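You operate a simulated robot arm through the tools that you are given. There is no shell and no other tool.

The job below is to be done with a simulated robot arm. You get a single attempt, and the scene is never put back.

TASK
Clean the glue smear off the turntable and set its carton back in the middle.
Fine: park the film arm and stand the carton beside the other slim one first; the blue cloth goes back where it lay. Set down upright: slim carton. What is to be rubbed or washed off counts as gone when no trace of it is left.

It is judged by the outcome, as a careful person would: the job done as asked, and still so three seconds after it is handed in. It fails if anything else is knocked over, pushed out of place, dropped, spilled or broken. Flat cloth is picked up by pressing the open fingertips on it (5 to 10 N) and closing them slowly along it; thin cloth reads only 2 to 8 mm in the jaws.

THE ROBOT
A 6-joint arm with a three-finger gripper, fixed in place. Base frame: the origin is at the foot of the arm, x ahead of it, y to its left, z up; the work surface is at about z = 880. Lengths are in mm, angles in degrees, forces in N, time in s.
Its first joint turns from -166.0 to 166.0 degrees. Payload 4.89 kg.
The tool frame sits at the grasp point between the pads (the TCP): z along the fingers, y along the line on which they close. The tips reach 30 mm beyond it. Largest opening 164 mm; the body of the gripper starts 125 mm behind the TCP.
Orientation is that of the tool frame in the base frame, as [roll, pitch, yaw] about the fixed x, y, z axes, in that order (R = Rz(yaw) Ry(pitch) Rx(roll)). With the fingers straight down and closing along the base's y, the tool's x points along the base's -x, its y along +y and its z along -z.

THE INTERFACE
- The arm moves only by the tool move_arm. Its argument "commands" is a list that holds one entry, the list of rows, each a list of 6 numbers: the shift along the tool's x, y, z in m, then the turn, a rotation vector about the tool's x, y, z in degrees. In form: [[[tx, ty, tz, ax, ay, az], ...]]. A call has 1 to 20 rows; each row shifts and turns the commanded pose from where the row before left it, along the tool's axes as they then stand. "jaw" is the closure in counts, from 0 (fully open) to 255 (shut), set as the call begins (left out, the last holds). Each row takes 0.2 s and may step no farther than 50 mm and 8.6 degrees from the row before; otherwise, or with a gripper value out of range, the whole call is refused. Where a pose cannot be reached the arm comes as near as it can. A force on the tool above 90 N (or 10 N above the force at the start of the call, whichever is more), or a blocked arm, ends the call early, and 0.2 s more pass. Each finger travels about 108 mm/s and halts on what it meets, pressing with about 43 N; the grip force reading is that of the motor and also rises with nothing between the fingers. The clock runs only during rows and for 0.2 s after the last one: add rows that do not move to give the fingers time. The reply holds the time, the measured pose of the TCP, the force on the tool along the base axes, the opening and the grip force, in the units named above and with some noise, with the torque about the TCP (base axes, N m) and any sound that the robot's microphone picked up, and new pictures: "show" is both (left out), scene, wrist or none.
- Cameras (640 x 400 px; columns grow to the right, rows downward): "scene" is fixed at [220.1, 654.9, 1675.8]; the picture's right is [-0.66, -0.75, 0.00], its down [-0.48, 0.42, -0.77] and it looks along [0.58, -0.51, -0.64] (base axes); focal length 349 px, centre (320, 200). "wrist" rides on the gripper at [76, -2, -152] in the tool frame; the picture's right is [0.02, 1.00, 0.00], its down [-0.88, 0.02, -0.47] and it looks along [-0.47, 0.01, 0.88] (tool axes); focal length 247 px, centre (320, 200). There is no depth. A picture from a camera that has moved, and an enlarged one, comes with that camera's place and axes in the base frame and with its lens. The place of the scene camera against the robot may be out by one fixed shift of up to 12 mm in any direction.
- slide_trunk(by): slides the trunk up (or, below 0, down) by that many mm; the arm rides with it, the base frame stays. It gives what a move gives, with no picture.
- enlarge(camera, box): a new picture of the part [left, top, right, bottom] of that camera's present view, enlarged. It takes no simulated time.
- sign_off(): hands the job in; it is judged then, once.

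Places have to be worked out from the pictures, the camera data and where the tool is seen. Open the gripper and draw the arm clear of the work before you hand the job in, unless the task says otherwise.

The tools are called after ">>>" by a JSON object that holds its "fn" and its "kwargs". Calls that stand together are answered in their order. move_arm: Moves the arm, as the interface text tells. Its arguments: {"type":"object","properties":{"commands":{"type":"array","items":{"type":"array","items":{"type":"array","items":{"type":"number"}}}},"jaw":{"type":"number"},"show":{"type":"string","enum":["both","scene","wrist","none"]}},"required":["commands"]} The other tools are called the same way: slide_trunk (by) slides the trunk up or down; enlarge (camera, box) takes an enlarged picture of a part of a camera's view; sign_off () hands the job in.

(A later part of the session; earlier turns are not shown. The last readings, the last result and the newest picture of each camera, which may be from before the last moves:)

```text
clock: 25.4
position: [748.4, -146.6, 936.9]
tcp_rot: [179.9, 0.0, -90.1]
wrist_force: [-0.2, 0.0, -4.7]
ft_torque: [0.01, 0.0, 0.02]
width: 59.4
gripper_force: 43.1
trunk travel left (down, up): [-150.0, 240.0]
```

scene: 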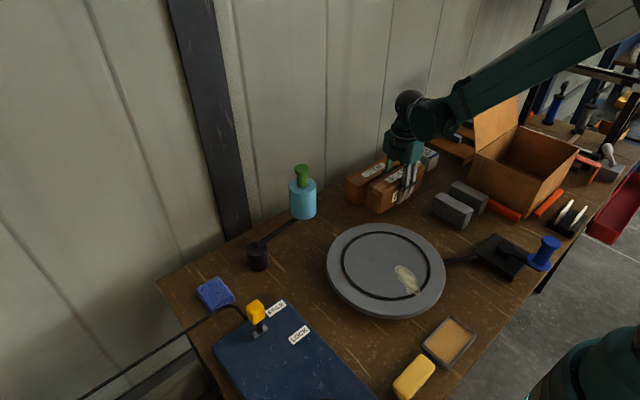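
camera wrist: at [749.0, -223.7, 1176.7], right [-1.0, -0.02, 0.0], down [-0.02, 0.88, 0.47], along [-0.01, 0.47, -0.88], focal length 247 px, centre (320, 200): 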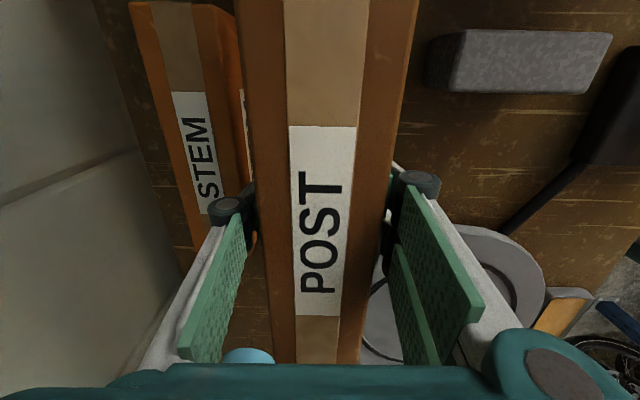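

Still hanging; the disc is a bit taller than I assumed. I keep stepping down.

>>> {"fn": "move_arm", "kwargs": {"commands": [[[0, 0, 0.001, 0, 0, 0], [0, 0, 0.001, 0, 0, 0], [0, 0, 0, 0, 0, 0]]], "jaw": 255, "show": "none"}}

>>> {"fn": "move_arm", "kwargs": {"commands": [[[0, 0, 0.001, 0, 0, 0], [0, 0, 0.001, 0, 0, 0], [0, 0, 0, 0, 0, 0]]], "jaw": 255, "show": "scene"}}

```text
clock: 26.2
position: [748.0, -147.4, 934.9]
tcp_rot: [-180.0, 0.0, -90.0]
wrist_force: [0.4, -0.6, -5.4]
ft_torque: [0.01, -0.02, 0.0]
width: 59.6
gripper_force: 42.7
trunk travel left (down, up): [-150.0, 240.0]
```

```text
clock: 27.0
position: [749.5, -148.5, 932.9]
tcp_rot: [-179.9, 0.0, -90.0]
wrist_force: [0.9, 0.9, -4.9]
ft_torque: [0.03, 0.0, -0.01]
width: 59.3
gripper_force: 42.9
trunk travel left (down, up): [-150.0, 240.0]
```

scene: 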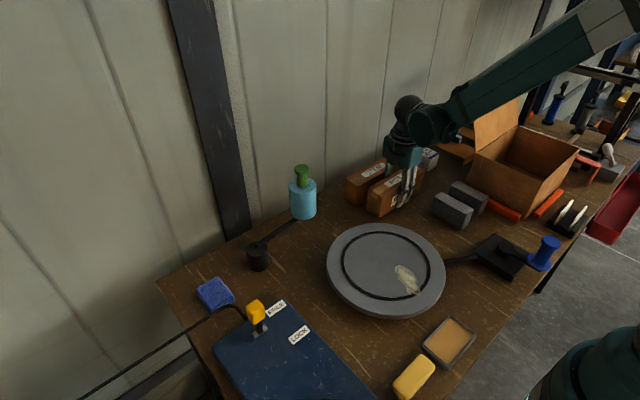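

Force is still only the carton's weight at z≈933. I enlarge to judge the remaining gap.

>>> {"fn": "enlarge", "kwargs": {"camera": "scene", "box": [330, 130, 450, 230]}}

>>> {"fn": "move_arm", "kwargs": {"commands": [[[0, 0, 0.001, 0, 0, 0], [0, 0, 0.001, 0, 0, 0], [0, 0, 0, 0, 0, 0]]], "jaw": 255, "show": "none"}}

```text
4.00 times, centred on (390, 180) of scene
camera zoom: at [220.1, 654.9, 1675.8], right [-0.66, -0.75, 0.0], down [-0.48, 0.42, -0.77], along [0.58, -0.51, -0.64], focal length 1397 px, centre (40, 280)
```

zoom: 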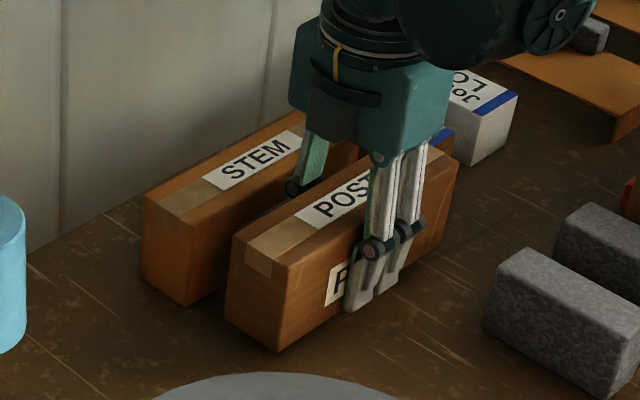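

```text
clock: 27.8
position: [747.9, -146.9, 931.8]
tcp_rot: [179.9, 0.0, -90.1]
wrist_force: [-1.1, 0.3, -4.6]
ft_torque: [0.01, -0.01, 0.0]
width: 59.4
gripper_force: 43.0
trunk travel left (down, up): [-150.0, 240.0]
```

The picture shows it very near the bench. I continue in small steps.

>>> {"fn": "move_arm", "kwargs": {"commands": [[[0, 0, 0.001, 0, 0, 0], [0, 0, 0.001, 0, 0, 0], [0, 0, 0, 0, 0, 0]]], "jaw": 255, "show": "none"}}

>>> {"fn": "move_arm", "kwargs": {"commands": [[[0, 0, 0.001, 0, 0, 0], [0, 0, 0.001, 0, 0, 0], [0, 0, 0, 0, 0, 0]]], "jaw": 255, "show": "none"}}

```text
clock: 28.6
position: [748.4, -147.4, 929.8]
tcp_rot: [-180.0, 0.1, -90.0]
wrist_force: [0.4, 1.0, -4.4]
ft_torque: [0.06, 0.04, 0.0]
width: 59.6
gripper_force: 42.4
trunk travel left (down, up): [-150.0, 240.0]
```

```text
clock: 29.4
position: [749.5, -147.9, 928.1]
tcp_rot: [179.9, 0.0, -90.0]
wrist_force: [0.1, -0.3, -5.1]
ft_torque: [-0.02, 0.0, -0.01]
width: 59.5
gripper_force: 43.0
trunk travel left (down, up): [-150.0, 240.0]
```

>>> {"fn": "move_arm", "kwargs": {"commands": [[[0, 0, 0.001, 0, 0, 0], [0, 0, 0.001, 0, 0, 0], [0, 0, 0, 0, 0, 0]]], "jaw": 255, "show": "none"}}

>>> {"fn": "move_arm", "kwargs": {"commands": [[[0, 0, 0.001, 0, 0, 0], [0, 0, 0.001, 0, 0, 0], [0, 0, 0, 0, 0, 0]]], "jaw": 255, "show": "none"}}

```text
clock: 30.2
position: [749.2, -146.4, 924.3]
tcp_rot: [-180.0, 0.0, -90.0]
wrist_force: [-0.4, -0.2, -3.5]
ft_torque: [0.03, -0.02, 0.01]
width: 59.5
gripper_force: 42.7
trunk travel left (down, up): [-150.0, 240.0]
```

```text
clock: 31.0
position: [749.0, -147.8, 922.6]
tcp_rot: [-180.0, 0.0, -89.9]
wrist_force: [0.4, 0.3, -5.1]
ft_torque: [-0.01, -0.01, -0.03]
width: 59.2
gripper_force: 43.1
trunk travel left (down, up): [-150.0, 240.0]
```

Still no touch-down at z≈922.6, so I look again before going further.

>>> {"fn": "enlarge", "kwargs": {"camera": "scene", "box": [330, 130, 450, 230]}}

>>> {"fn": "enlarge", "kwargs": {"camera": "wrist", "box": [100, 0, 440, 380]}}

```text
4.00 times, centred on (390, 180) of scene
camera zoom: at [220.1, 654.9, 1675.8], right [-0.66, -0.75, 0.0], down [-0.48, 0.42, -0.77], along [0.58, -0.51, -0.64], focal length 1397 px, centre (40, 280)
```

zoom: 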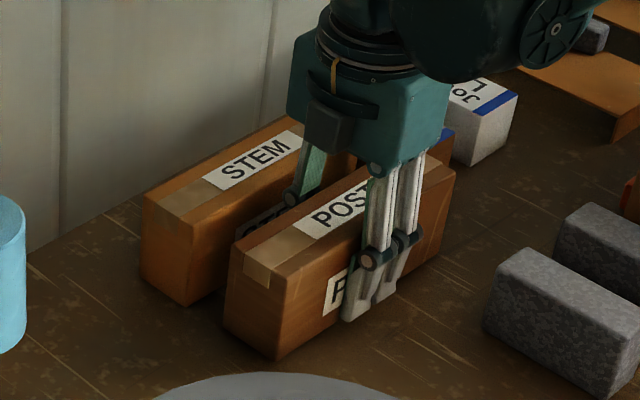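

```text
1.05 times, centred on (270, 190) of wrist (not enlarged: the box is as wide or as high as the picture)
camera zoom: at [750.5, -224.3, 1074.8], right [-1.0, -0.02, 0.0], down [-0.02, 0.88, 0.47], along [-0.01, 0.47, -0.88], focal length 260 px, centre (373, 210)
```

zoom: 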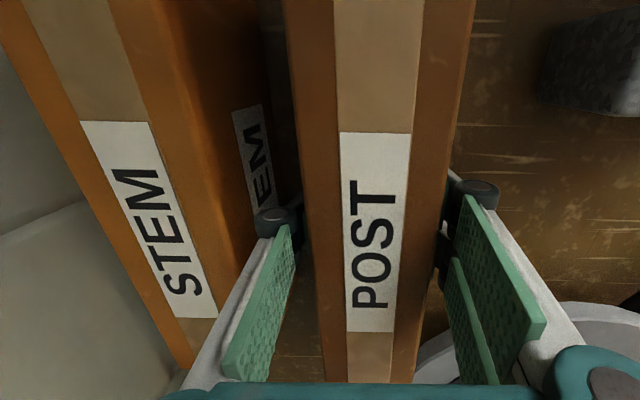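

Using the known 59.5 mm width for scale, the carton top is ~52 mm above the TCP and the disc top is nearer z≈921, so touch-down is imminent. I continue 1 mm at a time.

>>> {"fn": "move_arm", "kwargs": {"commands": [[[0, 0, 0.001, 0, 0, 0], [0, 0, 0, 0, 0, 0]]], "jaw": 255, "show": "none"}}

>>> {"fn": "move_arm", "kwargs": {"commands": [[[0, 0, 0.001, 0, 0, 0], [0, 0, 0, 0, 0, 0]]], "jaw": 255, "show": "none"}}

>>> {"fn": "move_arm", "kwargs": {"commands": [[[0, 0, 0.001, 0, 0, 0], [0, 0, 0, 0, 0, 0]]], "jaw": 255, "show": "none"}}

```text
clock: 31.6
position: [748.7, -147.5, 921.9]
tcp_rot: [-180.0, 0.0, -90.0]
wrist_force: [0.3, 0.2, -4.3]
ft_torque: [0.02, -0.03, 0.01]
width: 59.6
gripper_force: 43.4
trunk travel left (down, up): [-150.0, 240.0]
```

```text
clock: 32.2
position: [749.0, -147.3, 919.4]
tcp_rot: [-180.0, -0.1, -90.0]
wrist_force: [0.2, -0.1, -4.6]
ft_torque: [0.02, 0.01, 0.03]
width: 59.5
gripper_force: 43.4
trunk travel left (down, up): [-150.0, 240.0]
```

```text
clock: 32.8
position: [748.6, -147.8, 920.3]
tcp_rot: [-180.0, 0.1, -89.9]
wrist_force: [0.2, -0.4, -3.6]
ft_torque: [0.01, 0.01, 0.0]
width: 59.4
gripper_force: 42.8
trunk travel left (down, up): [-150.0, 240.0]
```

>>> {"fn": "move_arm", "kwargs": {"commands": [[[0, 0, 0.001, 0, 0, 0], [0, 0, 0, 0, 0, 0]]], "jaw": 255, "show": "none"}}

>>> {"fn": "move_arm", "kwargs": {"commands": [[[0, 0, 0.001, 0, 0, 0], [0, 0, 0, 0, 0, 0]]], "jaw": 255, "show": "none"}}

>>> {"fn": "move_arm", "kwargs": {"commands": [[[0, 0, 0.001, 0, 0, 0], [0, 0, 0, 0, 0, 0]]], "jaw": 255, "show": "none"}}

```text
clock: 33.4
position: [748.2, -147.1, 919.8]
tcp_rot: [180.0, 0.0, -90.0]
wrist_force: [0.4, -0.3, -3.7]
ft_torque: [0.0, -0.01, -0.02]
width: 59.9
gripper_force: 43.3
trunk travel left (down, up): [-150.0, 240.0]
```

```text
clock: 34.0
position: [748.2, -148.1, 918.0]
tcp_rot: [-180.0, 0.0, -90.1]
wrist_force: [-0.7, 0.6, -4.2]
ft_torque: [0.04, 0.01, 0.0]
width: 59.5
gripper_force: 43.0
trunk travel left (down, up): [-150.0, 240.0]
```

```text
clock: 34.6
position: [747.8, -148.0, 917.6]
tcp_rot: [180.0, 0.0, -89.9]
wrist_force: [-0.1, -0.1, -3.7]
ft_torque: [-0.02, -0.02, 0.01]
width: 59.6
gripper_force: 43.0
trunk travel left (down, up): [-150.0, 240.0]
```

>>> {"fn": "move_arm", "kwargs": {"commands": [[[0, 0, 0.001, 0, 0, 0], [0, 0, 0, 0, 0, 0]]], "jaw": 255, "show": "none"}}

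>>> {"fn": "enlarge", "kwargs": {"camera": "scene", "box": [340, 160, 420, 225]}}

```text
clock: 35.2
position: [748.2, -147.8, 915.1]
tcp_rot: [180.0, -0.1, -90.0]
wrist_force: [0.2, 0.1, -4.0]
ft_torque: [0.02, 0.01, -0.04]
width: 59.5
gripper_force: 43.5
trunk travel left (down, up): [-150.0, 240.0]
```

```text
6.15 times, centred on (380, 192) of scene
camera zoom: at [220.1, 654.9, 1675.8], right [-0.66, -0.75, 0.0], down [-0.48, 0.42, -0.77], along [0.58, -0.51, -0.64], focal length 2150 px, centre (-49, 246)
```

zoom: 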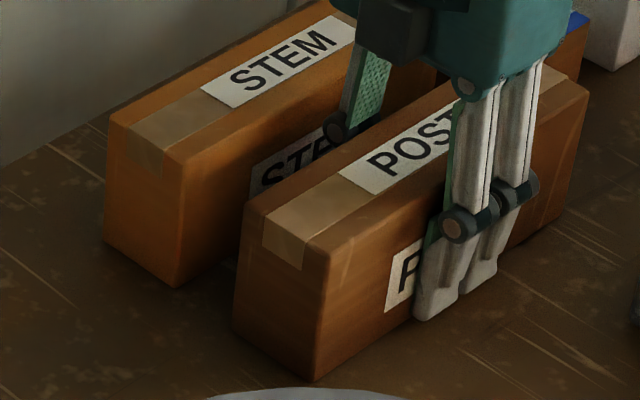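

Compared with STEM's base line in the same picture, POST's base is within a millimetre or so of the bench. I continue with single 1 mm steps.

>>> {"fn": "move_arm", "kwargs": {"commands": [[[0, 0, 0.001, 0, 0, 0], [0, 0, 0, 0, 0, 0]]], "jaw": 255, "show": "none"}}

>>> {"fn": "move_arm", "kwargs": {"commands": [[[0, 0, 0.001, 0, 0, 0], [0, 0, 0, 0, 0, 0]]], "jaw": 255, "show": "none"}}

```text
clock: 35.8
position: [748.7, -146.8, 914.6]
tcp_rot: [-179.9, -0.1, -90.0]
wrist_force: [-0.4, -3.5, 12.1]
ft_torque: [0.15, -0.43, -0.01]
width: 59.5
gripper_force: 43.2
trunk travel left (down, up): [-150.0, 240.0]
```

```text
clock: 36.4
position: [748.2, -147.5, 916.5]
tcp_rot: [-179.9, -0.2, -90.0]
wrist_force: [-6.5, -2.7, 31.1]
ft_torque: [0.0, 0.19, -0.02]
width: 59.5
gripper_force: 42.9
trunk travel left (down, up): [-150.0, 240.0]
```

Touch-down at z≈915 (force jumped to +31 N), so the disc top is about 50 mm above the bench (z≈930). I relax the push by 1.5 mm and open only to ~80 mm, so the far finger stays clear of STEM.

>>> {"fn": "move_arm", "kwargs": {"commands": [[[0, 0, -0.0015, 0, 0, 0], [0, 0, 0, 0, 0, 0]]], "jaw": 255, "show": "none"}}

>>> {"fn": "move_arm", "kwargs": {"commands": [[[0, 0, 0, 0, 0, 0], [0, 0, 0, 0, 0, 0], [0, 0, 0, 0, 0, 0]]], "jaw": 131, "show": "both"}}

```text
clock: 37.0
position: [749.2, -147.7, 916.6]
tcp_rot: [-179.8, 0.1, -90.0]
wrist_force: [-2.1, 0.6, 2.5]
ft_torque: [-0.42, -0.03, -0.19]
width: 59.8
gripper_force: 43.6
trunk travel left (down, up): [-150.0, 240.0]
```

```text
clock: 37.8
position: [748.7, -147.3, 915.5]
tcp_rot: [-179.9, 0.1, -90.1]
wrist_force: [-0.6, 0.2, -0.6]
ft_torque: [-0.03, 0.0, -0.02]
width: 79.9
gripper_force: 0.1
trunk travel left (down, up): [-150.0, 240.0]
camera wrist: at [750.5, -224.3, 1067.8], right [-1.0, -0.02, 0.0], down [-0.02, 0.88, 0.47], along [-0.01, 0.47, -0.88], focal length 247 px, centre (320, 200)
```

scene: 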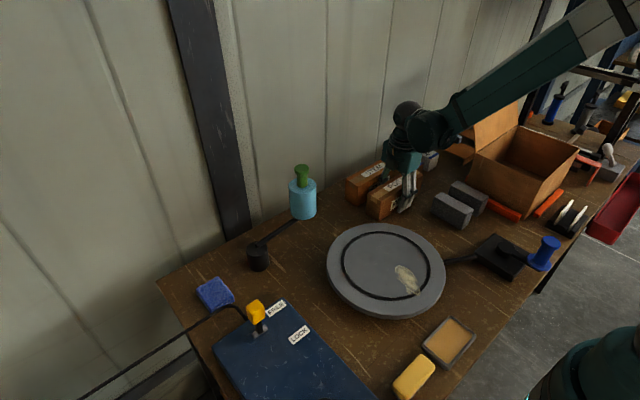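
wrist: 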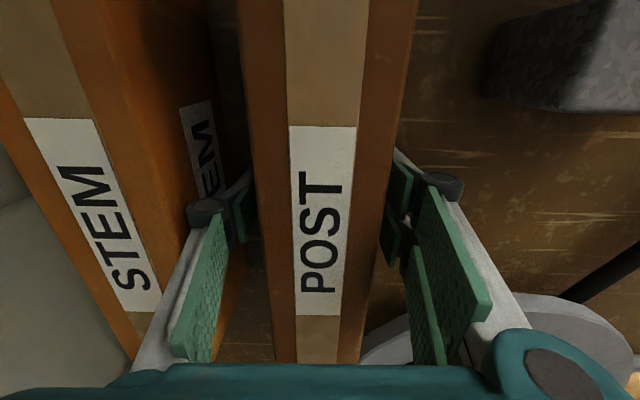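

The carton stands in place beside STEM. I rise straight up to z≈1250 and then travel over to the blue cloth for a close look (clear above the knob at 1120).

>>> {"fn": "move_arm", "kwargs": {"commands": [[[0, 0, -0.02, 0, 0, 0], [0, 0, -0.045, 0, 0, 0], [0, 0, -0.05, 0, 0, 0], [0, 0, -0.05, 0, 0, 0], [0, 0, -0.05, 0, 0, 0], [0, 0, -0.05, 0, 0, 0], [0, 0, -0.05, 0, 0, 0], [0, 0, 0, 0, 0, 0]]], "jaw": 131, "show": "both"}}

```text
clock: 39.6
position: [748.0, -146.5, 1232.7]
tcp_rot: [-179.9, 0.0, -90.0]
wrist_force: [-0.3, -0.1, 0.8]
ft_torque: [-0.02, 0.01, 0.01]
width: 79.7
gripper_force: 0.1
trunk travel left (down, up): [-150.0, 240.0]
camera wrist: at [749.7, -222.1, 1384.8], right [-1.0, -0.02, 0.0], down [-0.02, 0.88, 0.47], along [-0.01, 0.47, -0.88], focal length 247 px, centre (320, 200)
```

scene: 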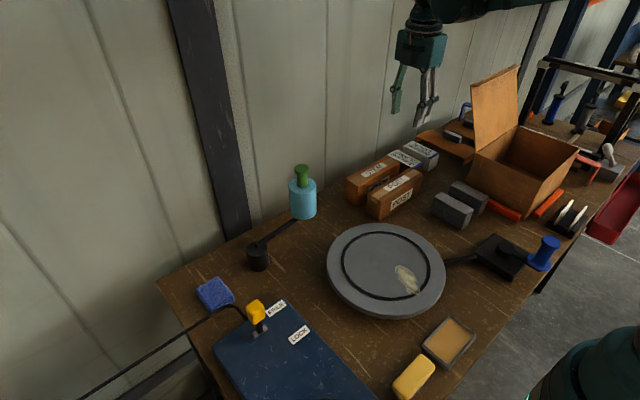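
wrist: 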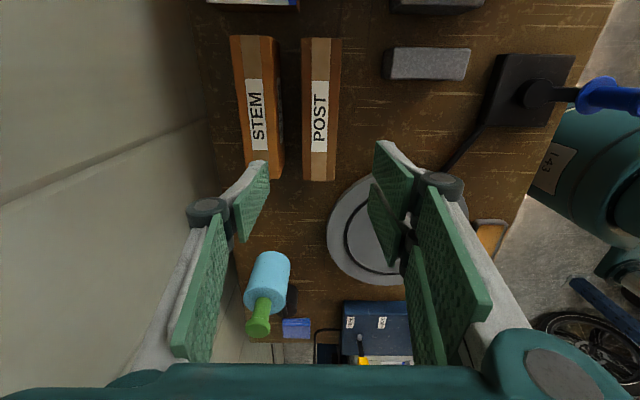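

Both cartons stand upright side by side. I travel at this height to above the cloth area.

>>> {"fn": "move_arm", "kwargs": {"commands": [[[-0.048, -0.0027, 0, 0, 0, 0], [-0.048, -0.0027, 0, 0, 0, 0], [-0.048, -0.0027, 0, 0, 0, 0], [-0.048, -0.0027, 0, 0, 0, 0], [-0.048, -0.0027, 0, 0, 0, 0], [-0.048, -0.0027, 0, 0, 0, 0], [-0.048, -0.0027, 0, 0, 0, 0], [-0.048, -0.0027, 0, 0, 0, 0], [-0.048, -0.0027, 0, 0, 0, 0], [-0.048, -0.0027, 0, 0, 0, 0], [-0.048, -0.0027, 0, 0, 0, 0], [-0.048, -0.0027, 0, 0, 0, 0], [0, 0, 0, 0, 0, 0]]], "jaw": 131, "show": "both"}}

```text
clock: 42.4
position: [781.2, 427.7, 1228.1]
tcp_rot: [180.0, -0.1, -90.0]
wrist_force: [0.4, 1.1, -0.3]
ft_torque: [-0.09, 0.04, 0.01]
width: 79.7
gripper_force: 0.0
trunk travel left (down, up): [-150.0, 240.0]
camera wrist: at [783.8, 352.2, 1381.6], right [-1.0, -0.02, 0.0], down [-0.02, 0.88, 0.47], along [-0.01, 0.47, -0.88], focal length 247 px, centre (320, 200)
```

scene: 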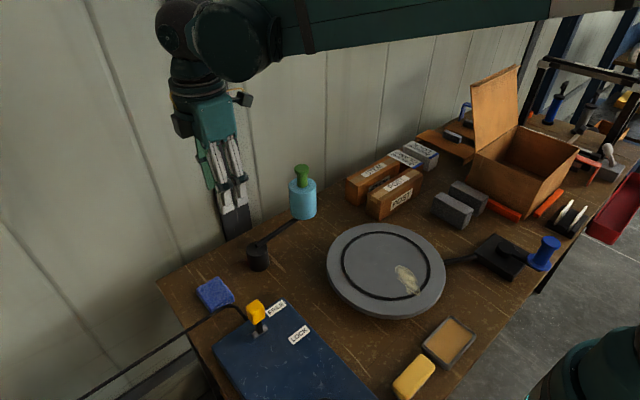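
wrist: 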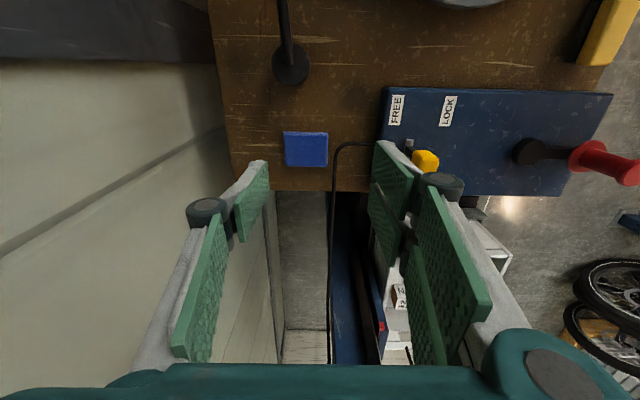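

>>> {"fn": "enlarge", "kwargs": {"camera": "wrist", "box": [260, 110, 350, 190]}}

>>> {"fn": "enlarge", "kwargs": {"camera": "scene", "box": [170, 250, 290, 350]}}

>>> {"fn": "enlarge", "kwargs": {"camera": "wrist", "box": [360, 60, 480, 190]}}

>>> {"fn": "enlarge", "kwargs": {"camera": "scene", "box": [310, 210, 470, 330]}}

```text
5.00 times, centred on (305, 150) of wrist
camera zoom: at [783.8, 352.2, 1381.6], right [-1.0, -0.02, 0.0], down [-0.02, 0.88, 0.47], along [-0.01, 0.47, -0.88], focal length 1235 px, centre (395, 450)
```

zoom: 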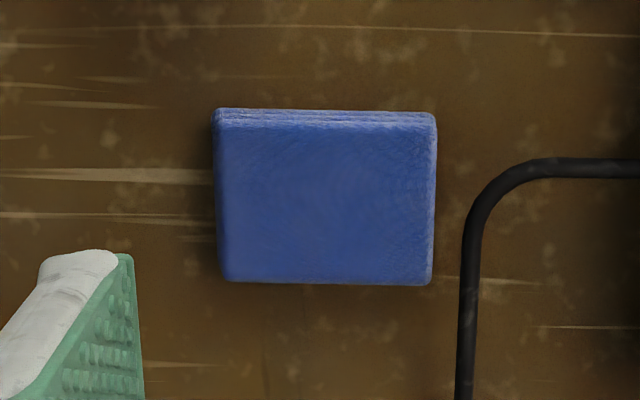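

```text
4.00 times, centred on (230, 300) of scene
camera zoom: at [220.1, 654.9, 1675.8], right [-0.66, -0.75, 0.0], down [-0.48, 0.42, -0.77], along [0.58, -0.51, -0.64], focal length 1397 px, centre (680, -200)
```

zoom: 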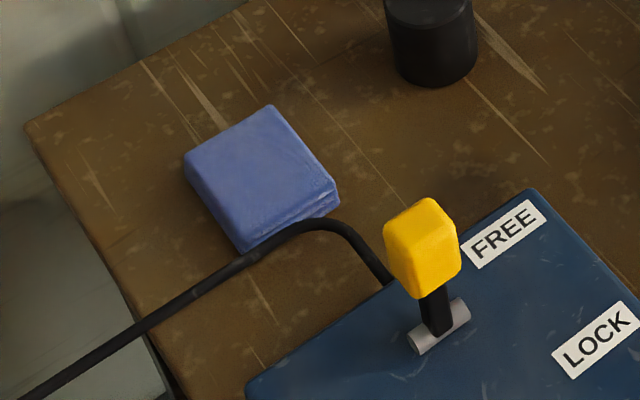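

```text
3.08 times, centred on (420, 125) of wrist
camera zoom: at [783.8, 352.2, 1381.6], right [-1.0, -0.02, 0.0], down [-0.02, 0.88, 0.47], along [-0.01, 0.47, -0.88], focal length 760 px, centre (12, 431)
```

zoom: 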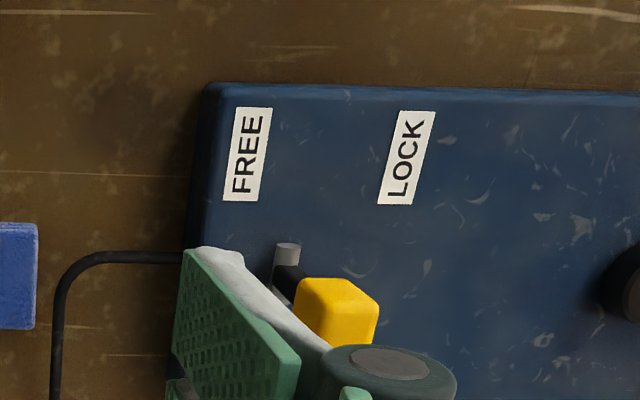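

```text
3.33 times, centred on (390, 270) of scene
camera zoom: at [220.1, 654.9, 1675.8], right [-0.66, -0.75, 0.0], down [-0.48, 0.42, -0.77], along [0.58, -0.51, -0.64], focal length 1164 px, centre (87, -33)
```

zoom: 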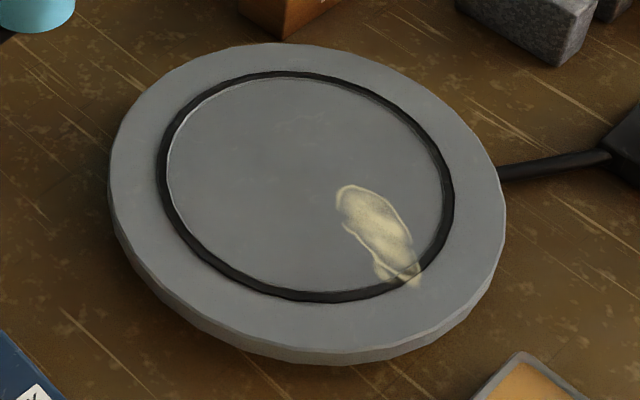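

The folded cloth is a block about 88 (x) × 65 (y) × 15 mm, centred near (809, 498), edges square to the axes; the black cable runs at x≈744, so I'll grip across y to stay clear of it. I rotate the tool back to yaw 180°.

>>> {"fn": "move_arm", "kwargs": {"commands": [[[0, 0, 0, 0, 0, 8.2], [0, 0, 0, 0, 0, 8.2], [0, 0, 0, 0, 0, 8.2], [0, 0, 0, 0, 0, 8.2], [0, 0, 0, 0, 0, 8.2], [0, 0, 0, 0, 0, 8.2], [0, 0, 0, 0, 0, 8.2], [0, 0, 0, 0, 0, 8.2], [0, 0, 0, 0, 0, 8.2], [0, 0, 0, 0, 0, 8.2], [0, 0, 0, 0, 0, 8.0], [0, 0, 0, 0, 0, 0]]], "jaw": 100, "show": "none"}}

```text
clock: 45.0
position: [781.4, 427.5, 1229.6]
tcp_rot: [-180.0, 0.0, 179.8]
wrist_force: [-0.7, -1.0, 0.2]
ft_torque: [0.0, 0.03, 0.01]
width: 99.8
gripper_force: 0.1
trunk travel left (down, up): [-150.0, 240.0]
```

Now I move over the cloth centre (809, 498) and down to z≈1050 for a close check.

>>> {"fn": "move_arm", "kwargs": {"commands": [[[-0.0056, 0.0141, 0.036, 0, 0, 0], [-0.0056, 0.0141, 0.036, 0, 0, 0], [-0.0056, 0.0141, 0.036, 0, 0, 0], [-0.0056, 0.0141, 0.036, 0, 0, 0], [-0.0056, 0.0141, 0.036, 0, 0, 0], [0, 0, 0, 0, 0, 0]]], "jaw": 100, "show": "both"}}

```text
clock: 46.4
position: [809.6, 501.1, 1046.3]
tcp_rot: [180.0, -0.1, 180.0]
wrist_force: [0.5, 0.1, -0.5]
ft_torque: [-0.02, 0.04, -0.01]
width: 99.7
gripper_force: 0.1
trunk travel left (down, up): [-150.0, 240.0]
camera wrist: at [732.6, 499.4, 1198.8], right [-0.02, 1.0, 0.0], down [0.88, 0.02, 0.47], along [0.47, 0.01, -0.88], focal length 247 px, centre (320, 200)
```

scene: 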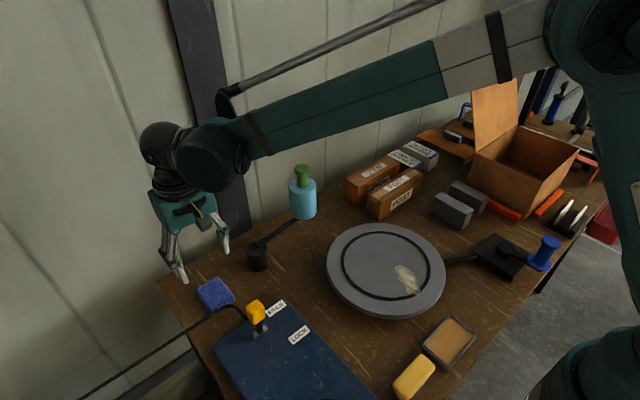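
wrist: 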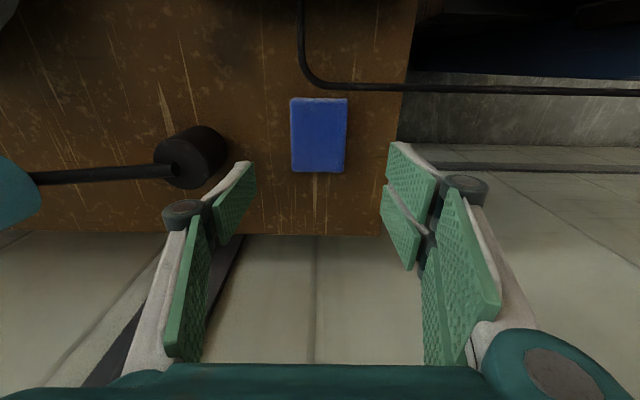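

The cloth is centred under the jaws (≈(808, 500), ~68 mm wide across y). I descend to TCP z≈930 (tips ≈900) and check.

>>> {"fn": "move_arm", "kwargs": {"commands": [[[0, 0, 0.04, 0, 0, 0], [0, 0, 0.04, 0, 0, 0], [0, 0, 0.036, 0, 0, 0], [0, 0, 0, 0, 0, 0]]], "jaw": 100, "show": "both"}}

```text
clock: 47.4
position: [811.0, 497.5, 933.1]
tcp_rot: [179.9, 0.1, -180.0]
wrist_force: [0.5, 0.9, 0.3]
ft_torque: [-0.04, 0.06, 0.01]
width: 99.8
gripper_force: 0.0
trunk travel left (down, up): [-150.0, 240.0]
camera wrist: at [733.9, 495.9, 1085.2], right [-0.02, 1.0, 0.0], down [0.88, 0.02, 0.47], along [0.47, 0.01, -0.88], focal length 247 px, centre (320, 200)
```

scene: 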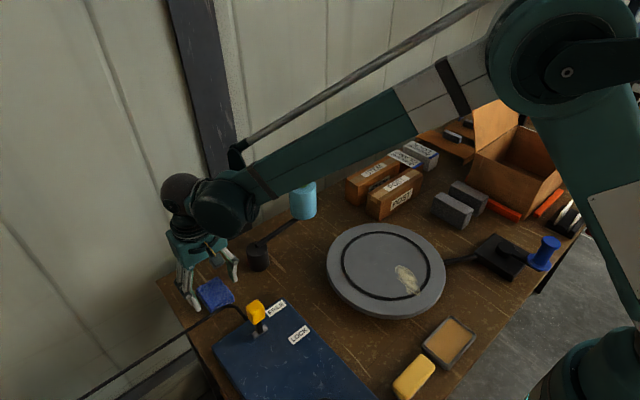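
wrist: 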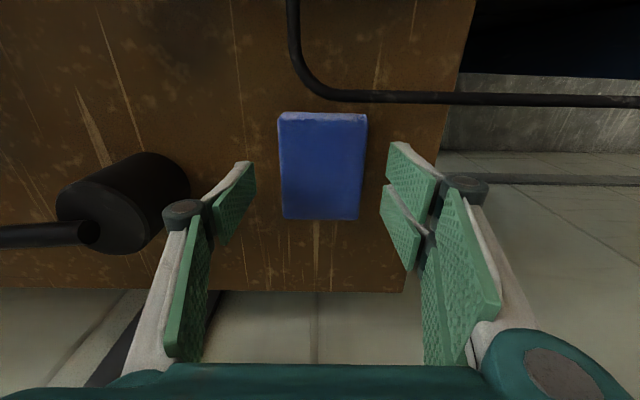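

Fingers are either side of the cloth and clear of post and cable. I lower 15 mm so the tips sit about 6–8 mm above the bench beside the cloth, and begin closing slowly in stages.

>>> {"fn": "move_arm", "kwargs": {"commands": [[[0.002, 0.001, 0.008, 0, 0, 0], [0, 0, 0.007, 0, 0, 0], [0, 0, 0, 0, 0, 0]]], "jaw": 100, "show": "none"}}

>>> {"fn": "move_arm", "kwargs": {"commands": [[[0, 0, 0, 0, 0, 0], [0, 0, 0, 0, 0, 0]]], "jaw": 140, "show": "wrist"}}

```text
clock: 48.2
position: [808.7, 499.1, 919.0]
tcp_rot: [180.0, 0.0, 179.9]
wrist_force: [0.3, 0.0, 0.5]
ft_torque: [-0.02, 0.0, 0.01]
width: 99.6
gripper_force: 0.0
trunk travel left (down, up): [-150.0, 240.0]
```

```text
clock: 48.8
position: [808.2, 498.5, 917.4]
tcp_rot: [180.0, -0.1, -180.0]
wrist_force: [-0.4, 0.6, 0.3]
ft_torque: [-0.02, 0.02, 0.0]
width: 73.8
gripper_force: 0.1
trunk travel left (down, up): [-150.0, 240.0]
camera wrist: at [731.4, 497.1, 1070.1], right [-0.02, 1.0, 0.0], down [0.88, 0.02, 0.47], along [0.47, 0.01, -0.88], focal length 247 px, centre (320, 200)
```

wrist: 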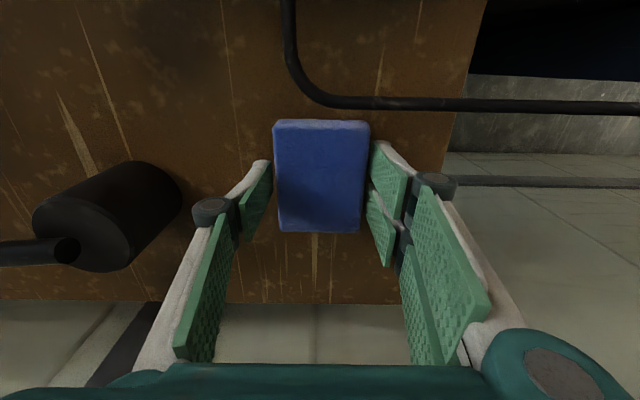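

The jaws at 74 mm nearly touch the cloth on both sides. I close further in steps: first to ~66 mm and check whether anything resists.

>>> {"fn": "move_arm", "kwargs": {"commands": [[[0, 0, 0, 0, 0, 0], [0, 0, 0, 0, 0, 0]]], "jaw": 152, "show": "none"}}

>>> {"fn": "move_arm", "kwargs": {"commands": [[[0, 0, 0, 0, 0, 0], [0, 0, 0, 0, 0, 0]]], "jaw": 162, "show": "wrist"}}

```text
clock: 49.4
position: [807.7, 498.3, 919.1]
tcp_rot: [179.9, 0.0, 180.0]
wrist_force: [-0.1, 0.7, 1.5]
ft_torque: [0.09, 0.01, 0.01]
width: 67.5
gripper_force: 25.7
trunk travel left (down, up): [-150.0, 240.0]
```

```text
clock: 50.0
position: [808.1, 499.6, 917.7]
tcp_rot: [-180.0, 0.0, -180.0]
wrist_force: [0.6, 0.5, 1.3]
ft_torque: [0.09, 0.01, 0.0]
width: 67.1
gripper_force: 43.3
trunk travel left (down, up): [-150.0, 240.0]
camera wrist: at [731.3, 497.1, 1070.2], right [-0.02, 1.0, 0.0], down [0.88, 0.02, 0.47], along [0.47, 0.01, -0.88], focal length 247 px, centre (320, 200)
```

wrist: 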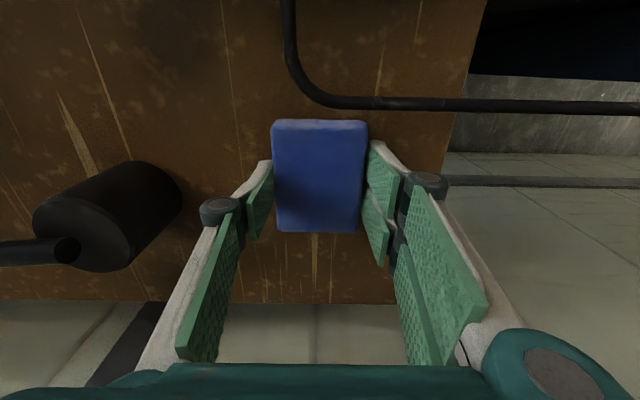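

The cloth behaves like a firm folded pad: held at 67 mm with 43 N. I note the grip pose (808, 499, z 917.7, yaw 180) for putting it back, and lift it a little.

>>> {"fn": "move_arm", "kwargs": {"commands": [[[0, 0, -0.01, 0, 0, 0], [0, 0, -0.02, 0, 0, 0], [0, 0, -0.03, 0, 0, 0], [0, 0, 0, 0, 0, 0]]], "jaw": 255, "show": "both"}}

```text
clock: 51.0
position: [807.9, 500.1, 978.3]
tcp_rot: [-180.0, 0.1, -180.0]
wrist_force: [0.3, -0.7, -1.3]
ft_torque: [0.03, 0.05, 0.01]
width: 67.0
gripper_force: 42.8
trunk travel left (down, up): [-150.0, 240.0]
camera wrist: at [730.8, 497.8, 1130.5], right [-0.02, 1.0, 0.0], down [0.88, 0.02, 0.47], along [0.47, 0.01, -0.88], focal length 247 px, centre (320, 200)
```

scene: 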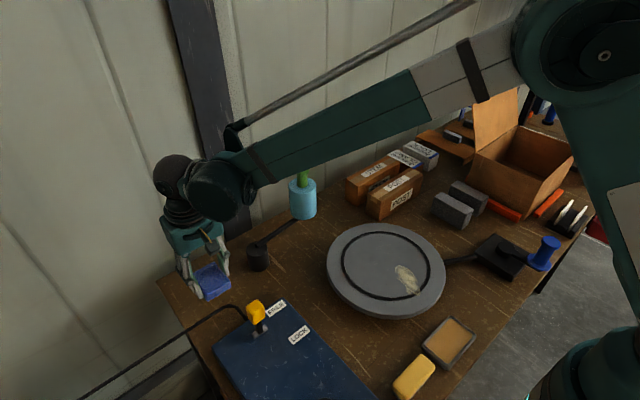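
wrist: 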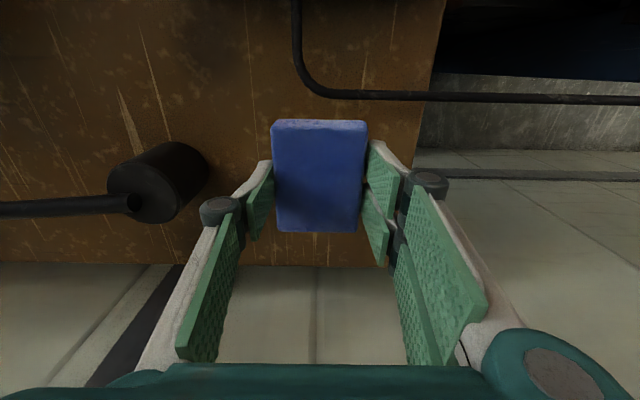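

The pad comes up cleanly. With the disc top at z≈930, I re-derive disc centre ≈ (570, 108), R ≈ 158 and smear x 443–543, y 79–144. I lift to z≈1148 and carry the pad over to above the smear.

>>> {"fn": "move_arm", "kwargs": {"commands": [[[0, 0, -0.0425, 0, 0, 0], [0, 0, -0.0425, 0, 0, 0], [0, 0, -0.0425, 0, 0, 0], [0, 0, -0.0425, 0, 0, 0], [0.02845, -0.03545, 0, 0, 0, 0], [0.02845, -0.03545, 0, 0, 0, 0], [0.02845, -0.03545, 0, 0, 0, 0], [0.02845, -0.03545, 0, 0, 0, 0], [0.02845, -0.03545, 0, 0, 0, 0], [0.02845, -0.03545, 0, 0, 0, 0], [0.02845, -0.03545, 0, 0, 0, 0], [0.02845, -0.03545, 0, 0, 0, 0], [0.02845, -0.03545, 0, 0, 0, 0], [0.02845, -0.03545, 0, 0, 0, 0], [0.02845, -0.03545, 0, 0, 0, 0], [0, 0, 0, 0, 0, 0]]], "jaw": 255, "show": "both"}}

```text
clock: 54.4
position: [493.4, 109.7, 1147.8]
tcp_rot: [180.0, 0.0, 180.0]
wrist_force: [-0.7, -0.2, -1.1]
ft_torque: [0.0, -0.12, -0.04]
width: 67.3
gripper_force: 43.3
trunk travel left (down, up): [-150.0, 240.0]
camera wrist: at [417.8, 109.1, 1299.4], right [-0.02, 1.0, 0.0], down [0.88, 0.02, 0.47], along [0.47, 0.01, -0.88], focal length 247 px, centre (320, 200)
```

scene: 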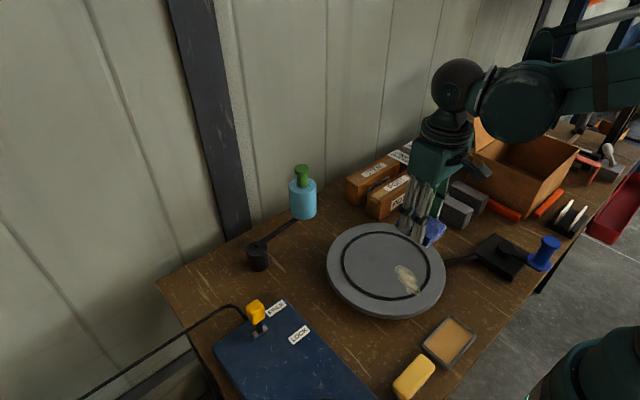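
wrist: 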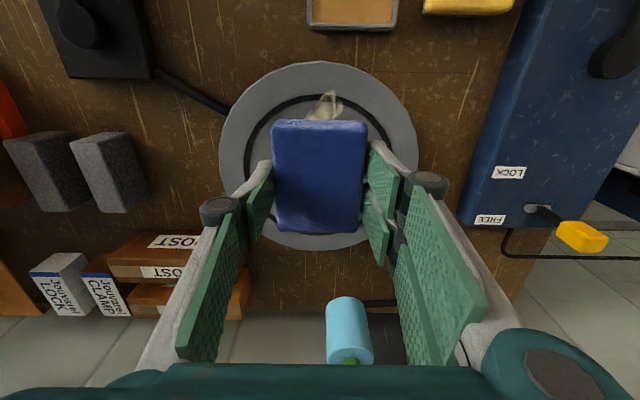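

The pad is above the smear. I descend to z≈983 (pad underside ~15 mm above the disc).

>>> {"fn": "move_arm", "kwargs": {"commands": [[[0, 0, 0.045, 0, 0, 0], [0, 0, 0.045, 0, 0, 0], [0, 0, 0.045, 0, 0, 0], [0, 0, 0.03, 0, 0, 0], [0, 0, 0, 0, 0, 0]]], "jaw": 255, "show": "both"}}

```text
clock: 55.6
position: [494.4, 107.8, 984.0]
tcp_rot: [180.0, 0.0, 180.0]
wrist_force: [0.1, -0.3, -1.3]
ft_torque: [0.0, 0.04, 0.01]
width: 67.1
gripper_force: 42.8
trunk travel left (down, up): [-150.0, 240.0]
camera wrist: at [418.2, 107.4, 1135.6], right [-0.02, 1.0, 0.0], down [0.88, 0.02, 0.47], along [0.47, 0.01, -0.88], focal length 247 px, centre (320, 200)
```

scene: 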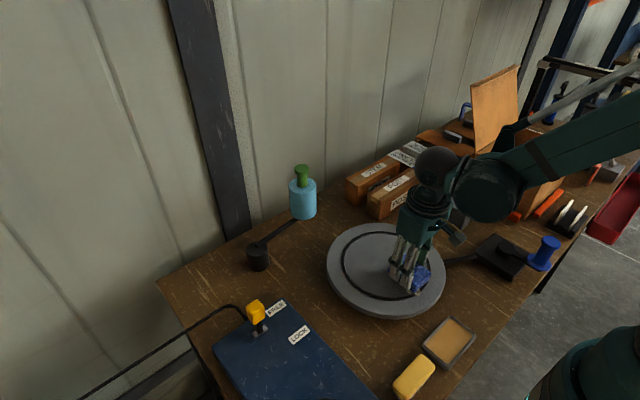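
wrist: 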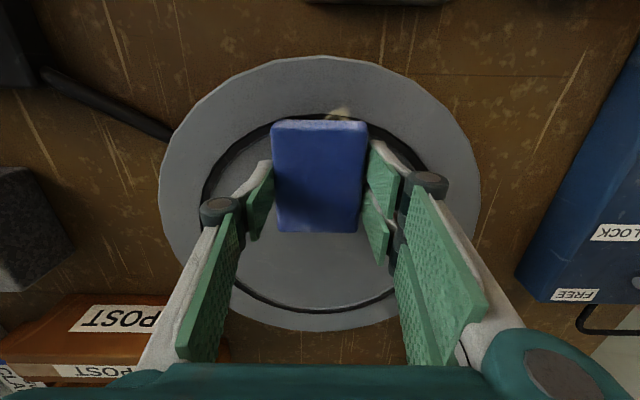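

Now I close the last gap: 12 mm quickly, then 1 mm steps to feel contact.

>>> {"fn": "move_arm", "kwargs": {"commands": [[[0, 0, 0.006, 0, 0, 0], [0, 0, 0.005, 0, 0, 0], [0, 0, 0, 0, 0, 0]]], "jaw": 255, "show": "none"}}

>>> {"fn": "move_arm", "kwargs": {"commands": [[[0, 0, 0.001, 0, 0, 0], [0, 0, 0.001, 0, 0, 0], [0, 0, 0, 0, 0, 0]]], "jaw": 255, "show": "none"}}

>>> {"fn": "move_arm", "kwargs": {"commands": [[[0, 0, 0.001, 0, 0, 0], [0, 0, 0, 0, 0, 0]]], "jaw": 255, "show": "none"}}

```text
clock: 56.4
position: [494.4, 109.1, 973.7]
tcp_rot: [-180.0, 0.0, 179.9]
wrist_force: [0.0, 0.8, -0.8]
ft_torque: [-0.04, 0.0, 0.0]
width: 66.9
gripper_force: 43.1
trunk travel left (down, up): [-150.0, 240.0]
```

```text
clock: 57.2
position: [495.9, 108.5, 970.2]
tcp_rot: [180.0, 0.0, -180.0]
wrist_force: [-1.1, -0.2, -0.7]
ft_torque: [0.0, 0.0, 0.03]
width: 66.9
gripper_force: 43.0
trunk travel left (down, up): [-150.0, 240.0]
```

```text
clock: 57.8
position: [493.4, 109.0, 968.8]
tcp_rot: [179.9, 0.1, 179.9]
wrist_force: [-0.4, 0.0, -0.9]
ft_torque: [0.02, -0.01, 0.02]
width: 66.7
gripper_force: 43.5
trunk travel left (down, up): [-150.0, 240.0]
```

>>> {"fn": "move_arm", "kwargs": {"commands": [[[0, 0, 0.001, 0, 0, 0], [0, 0, 0, 0, 0, 0]]], "jaw": 255, "show": "none"}}

>>> {"fn": "move_arm", "kwargs": {"commands": [[[0, 0, 0.0007, 0, 0, 0], [0, 0, 0, 0, 0, 0]]], "jaw": 255, "show": "none"}}

>>> {"fn": "move_arm", "kwargs": {"commands": [[[0, 0, 0.0005, 0, 0, 0], [0, 0, 0, 0, 0, 0]]], "jaw": 255, "show": "none"}}

```text
clock: 58.4
position: [494.3, 110.7, 968.8]
tcp_rot: [180.0, 0.0, -180.0]
wrist_force: [-0.1, -0.3, -0.9]
ft_torque: [0.02, 0.02, -0.02]
width: 67.1
gripper_force: 42.6
trunk travel left (down, up): [-150.0, 240.0]
```

```text
clock: 59.0
position: [495.9, 109.0, 967.9]
tcp_rot: [-179.9, 0.0, -180.0]
wrist_force: [-0.4, -0.3, 3.1]
ft_torque: [0.1, -0.06, -0.02]
width: 66.9
gripper_force: 43.0
trunk travel left (down, up): [-150.0, 240.0]
```

```text
clock: 59.6
position: [494.8, 110.7, 968.1]
tcp_rot: [180.0, 0.0, -180.0]
wrist_force: [1.7, -4.1, 17.7]
ft_torque: [0.02, -0.04, -0.24]
width: 67.0
gripper_force: 43.4
trunk travel left (down, up): [-150.0, 240.0]
```

Contact with ~17 N downward. I make a first set of gentle strokes along x (radial, so the disc isn't turned) and watch the force.

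>>> {"fn": "move_arm", "kwargs": {"commands": [[[-0.012, 0, 0, 0, 0, 0], [-0.012, 0, 0, 0, 0, 0], [-0.012, 0, 0, 0, 0, 0], [0.012, 0, 0, 0, 0, 0], [0.012, 0, 0, 0, 0, 0], [0.012, 0, 0, 0, 0, 0], [0.012, 0, 0, 0, 0, 0], [0.012, 0, 0, 0, 0, 0], [0.01, 0, 0, 0, 0, 0], [0, 0, 0, 0, 0, 0]]], "jaw": 255, "show": "both"}}

```text
clock: 61.8
position: [460.5, 111.0, 968.9]
tcp_rot: [180.0, 0.1, -179.9]
wrist_force: [-0.4, 1.0, 0.1]
ft_torque: [-0.01, 0.01, 0.03]
width: 66.8
gripper_force: 43.4
trunk travel left (down, up): [-150.0, 240.0]
camera wrist: at [383.7, 108.8, 1120.8], right [-0.02, 1.0, 0.0], down [0.88, 0.02, 0.47], along [0.47, 0.01, -0.88], focal length 247 px, centre (320, 200)
```

scene: 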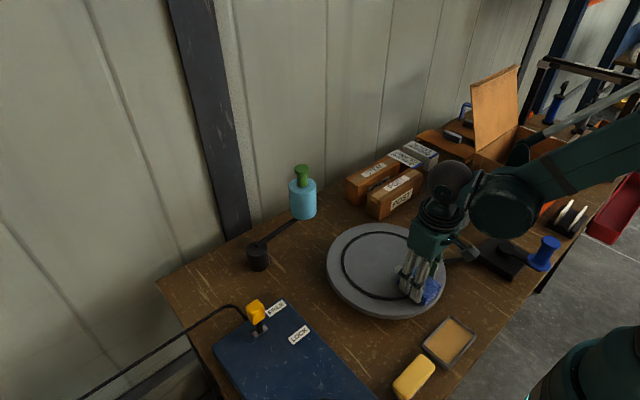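
wrist: 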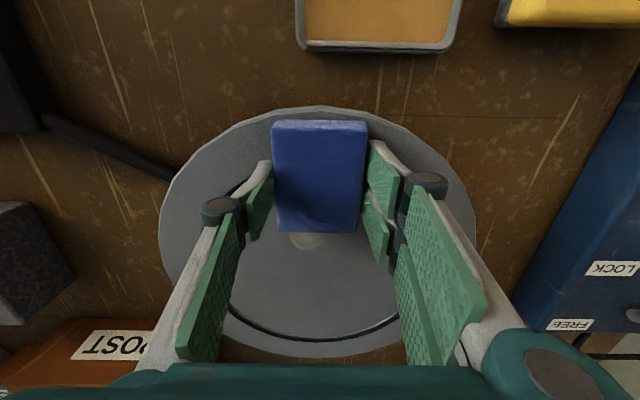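

At x≈460 the contact force has faded to ~0, and the remaining smear seems fainter. I press 0.7 mm deeper and stroke back over the length.

>>> {"fn": "move_arm", "kwargs": {"commands": [[[0, 0, 0.0007, 0, 0, 0], [-0.012, 0, 0, 0, 0, 0], [-0.012, 0, 0, 0, 0, 0], [-0.012, 0, 0, 0, 0, 0], [-0.012, 0, 0, 0, 0, 0], [-0.012, 0, 0, 0, 0, 0], [-0.012, 0, 0, 0, 0, 0], [0, 0, 0, 0, 0, 0]]], "jaw": 255, "show": "wrist"}}

```text
clock: 63.6
position: [531.2, 109.8, 967.3]
tcp_rot: [-180.0, 0.1, -179.9]
wrist_force: [-20.4, -0.9, 34.4]
ft_torque: [0.02, 0.78, 0.0]
width: 67.1
gripper_force: 42.5
trunk travel left (down, up): [-150.0, 240.0]
camera wrist: at [454.6, 108.3, 1119.4], right [-0.02, 1.0, 0.0], down [0.88, 0.02, 0.47], along [0.47, 0.01, -0.88], focal length 247 px, centre (320, 200)
```

wrist: 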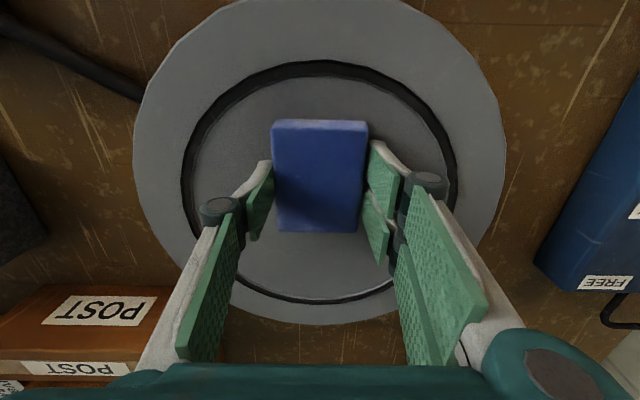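

The outer end of the smear already looks clean. I enlarge to look for what remains around the pad.

>>> {"fn": "enlarge", "kwargs": {"camera": "wrist", "box": [180, 40, 460, 310]}}

>>> {"fn": "enlarge", "kwargs": {"camera": "scene", "box": [310, 210, 470, 330]}}

```text
1.48 times, centred on (320, 175) of wrist
camera zoom: at [454.6, 108.3, 1119.4], right [-0.02, 1.0, 0.0], down [0.88, 0.02, 0.47], along [0.47, 0.01, -0.88], focal length 366 px, centre (320, 237)
```

zoom: 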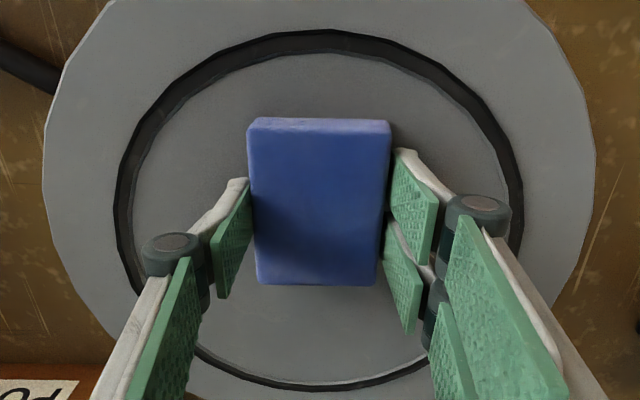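

```text
3.33 times, centred on (390, 270) of scene
camera zoom: at [220.1, 654.9, 1675.8], right [-0.66, -0.75, 0.0], down [-0.48, 0.42, -0.77], along [0.58, -0.51, -0.64], focal length 1164 px, centre (87, -33)
```

zoom: 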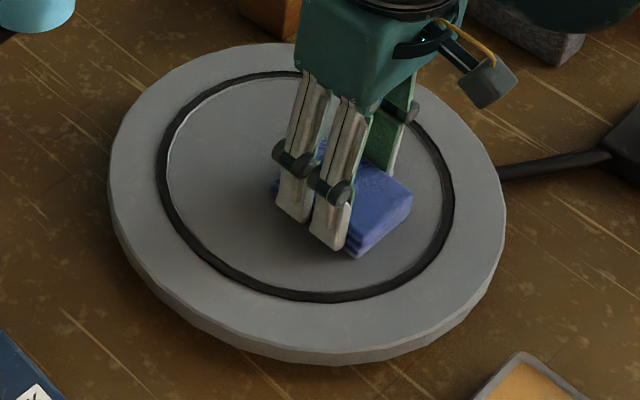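

No trace is visible around the pad. For thoroughness I rub two more lanes, at y≈99 and y≈121, lifting slightly when shifting sideways so the disc isn't turned.

>>> {"fn": "move_arm", "kwargs": {"commands": [[[0, 0, -0.002, 0, 0, 0], [0, -0.011, 0, 0, 0, 0], [0, 0, 0.0017, 0, 0, 0], [0.012, 0, 0, 0, 0, 0], [0.012, 0, 0, 0, 0, 0], [0.012, 0, 0, 0, 0, 0], [0.012, 0, 0.0002, 0, 0, 0], [0.012, 0, 0.0002, 0, 0, 0], [0.012, 0, 0.0002, 0, 0, 0], [-0.012, 0, 0, 0, 0, 0], [-0.012, 0, 0, 0, 0, 0], [-0.012, 0, 0, 0, 0, 0], [-0.012, 0, -0.0002, 0, 0, 0], [-0.012, 0, -0.0002, 0, 0, 0], [-0.012, 0, -0.0002, 0, 0, 0], [0, 0, 0, 0, 0, 0]]], "jaw": 255, "show": "wrist"}}

```text
clock: 67.0
position: [533.3, 97.8, 967.4]
tcp_rot: [-179.9, 0.1, 179.9]
wrist_force: [0.7, 1.5, -0.8]
ft_torque: [0.0, -0.04, -0.02]
width: 66.9
gripper_force: 42.9
trunk travel left (down, up): [-150.0, 240.0]
camera wrist: at [456.5, 97.0, 1119.5], right [-0.02, 1.0, 0.0], down [0.88, 0.02, 0.47], along [0.47, 0.01, -0.88], focal length 247 px, centre (320, 200)
```

wrist: 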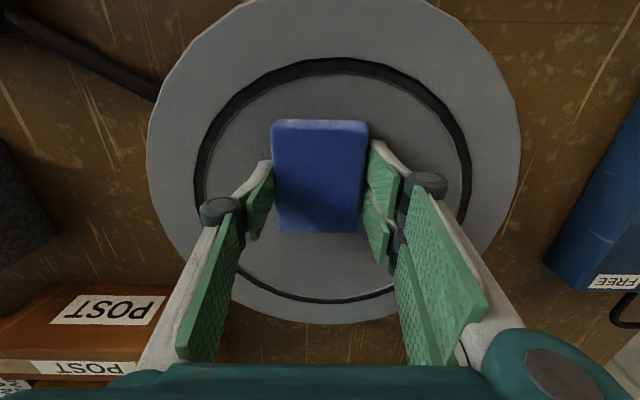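

That lane ended without contact force, so the pad was hovering. I press until contact is felt before stroking again.

>>> {"fn": "move_arm", "kwargs": {"commands": [[[0, 0, 0.0006, 0, 0, 0], [0, 0, 0, 0, 0, 0]]], "jaw": 255, "show": "none"}}

```text
clock: 67.6
position: [532.4, 99.7, 967.7]
tcp_rot: [-180.0, 0.0, 180.0]
wrist_force: [0.2, -1.2, 8.2]
ft_torque: [0.02, 0.31, 0.01]
width: 66.8
gripper_force: 43.2
trunk travel left (down, up): [-150.0, 240.0]
```

Contact at 8 N. I stroke this lane again, following the slight slope (about 0.15 mm deeper per 12 mm toward −x).

>>> {"fn": "move_arm", "kwargs": {"commands": [[[0.012, 0, 0.00015, 0, 0, 0], [0.012, 0, 0.00015, 0, 0, 0], [0.012, 0, 0.00015, 0, 0, 0], [0.012, 0, 0.00015, 0, 0, 0], [0.012, 0, 0.00015, 0, 0, 0], [0.012, 0, 0.00015, 0, 0, 0], [0, 0, 0, 0, 0, 0]]], "jaw": 255, "show": "none"}}

>>> {"fn": "move_arm", "kwargs": {"commands": [[[-0.012, 0, -0.00015, 0, 0, 0], [-0.012, 0, -0.00015, 0, 0, 0], [-0.012, 0, -0.00015, 0, 0, 0], [-0.012, 0, -0.00015, 0, 0, 0], [-0.012, 0, -0.00015, 0, 0, 0], [-0.012, 0, -0.00015, 0, 0, 0], [0, 0, 0, 0, 0, 0]]], "jaw": 255, "show": "none"}}

```text
clock: 69.2
position: [459.5, 99.1, 965.8]
tcp_rot: [179.9, 0.0, 180.0]
wrist_force: [16.7, 1.6, 38.9]
ft_torque: [0.1, -0.45, -0.02]
width: 66.8
gripper_force: 43.2
trunk travel left (down, up): [-150.0, 240.0]
```

```text
clock: 70.8
position: [532.3, 98.8, 966.9]
tcp_rot: [180.0, 0.0, 180.0]
wrist_force: [-0.1, -0.1, -2.2]
ft_torque: [-0.01, 0.02, -0.02]
width: 67.0
gripper_force: 42.7
trunk travel left (down, up): [-150.0, 240.0]
```

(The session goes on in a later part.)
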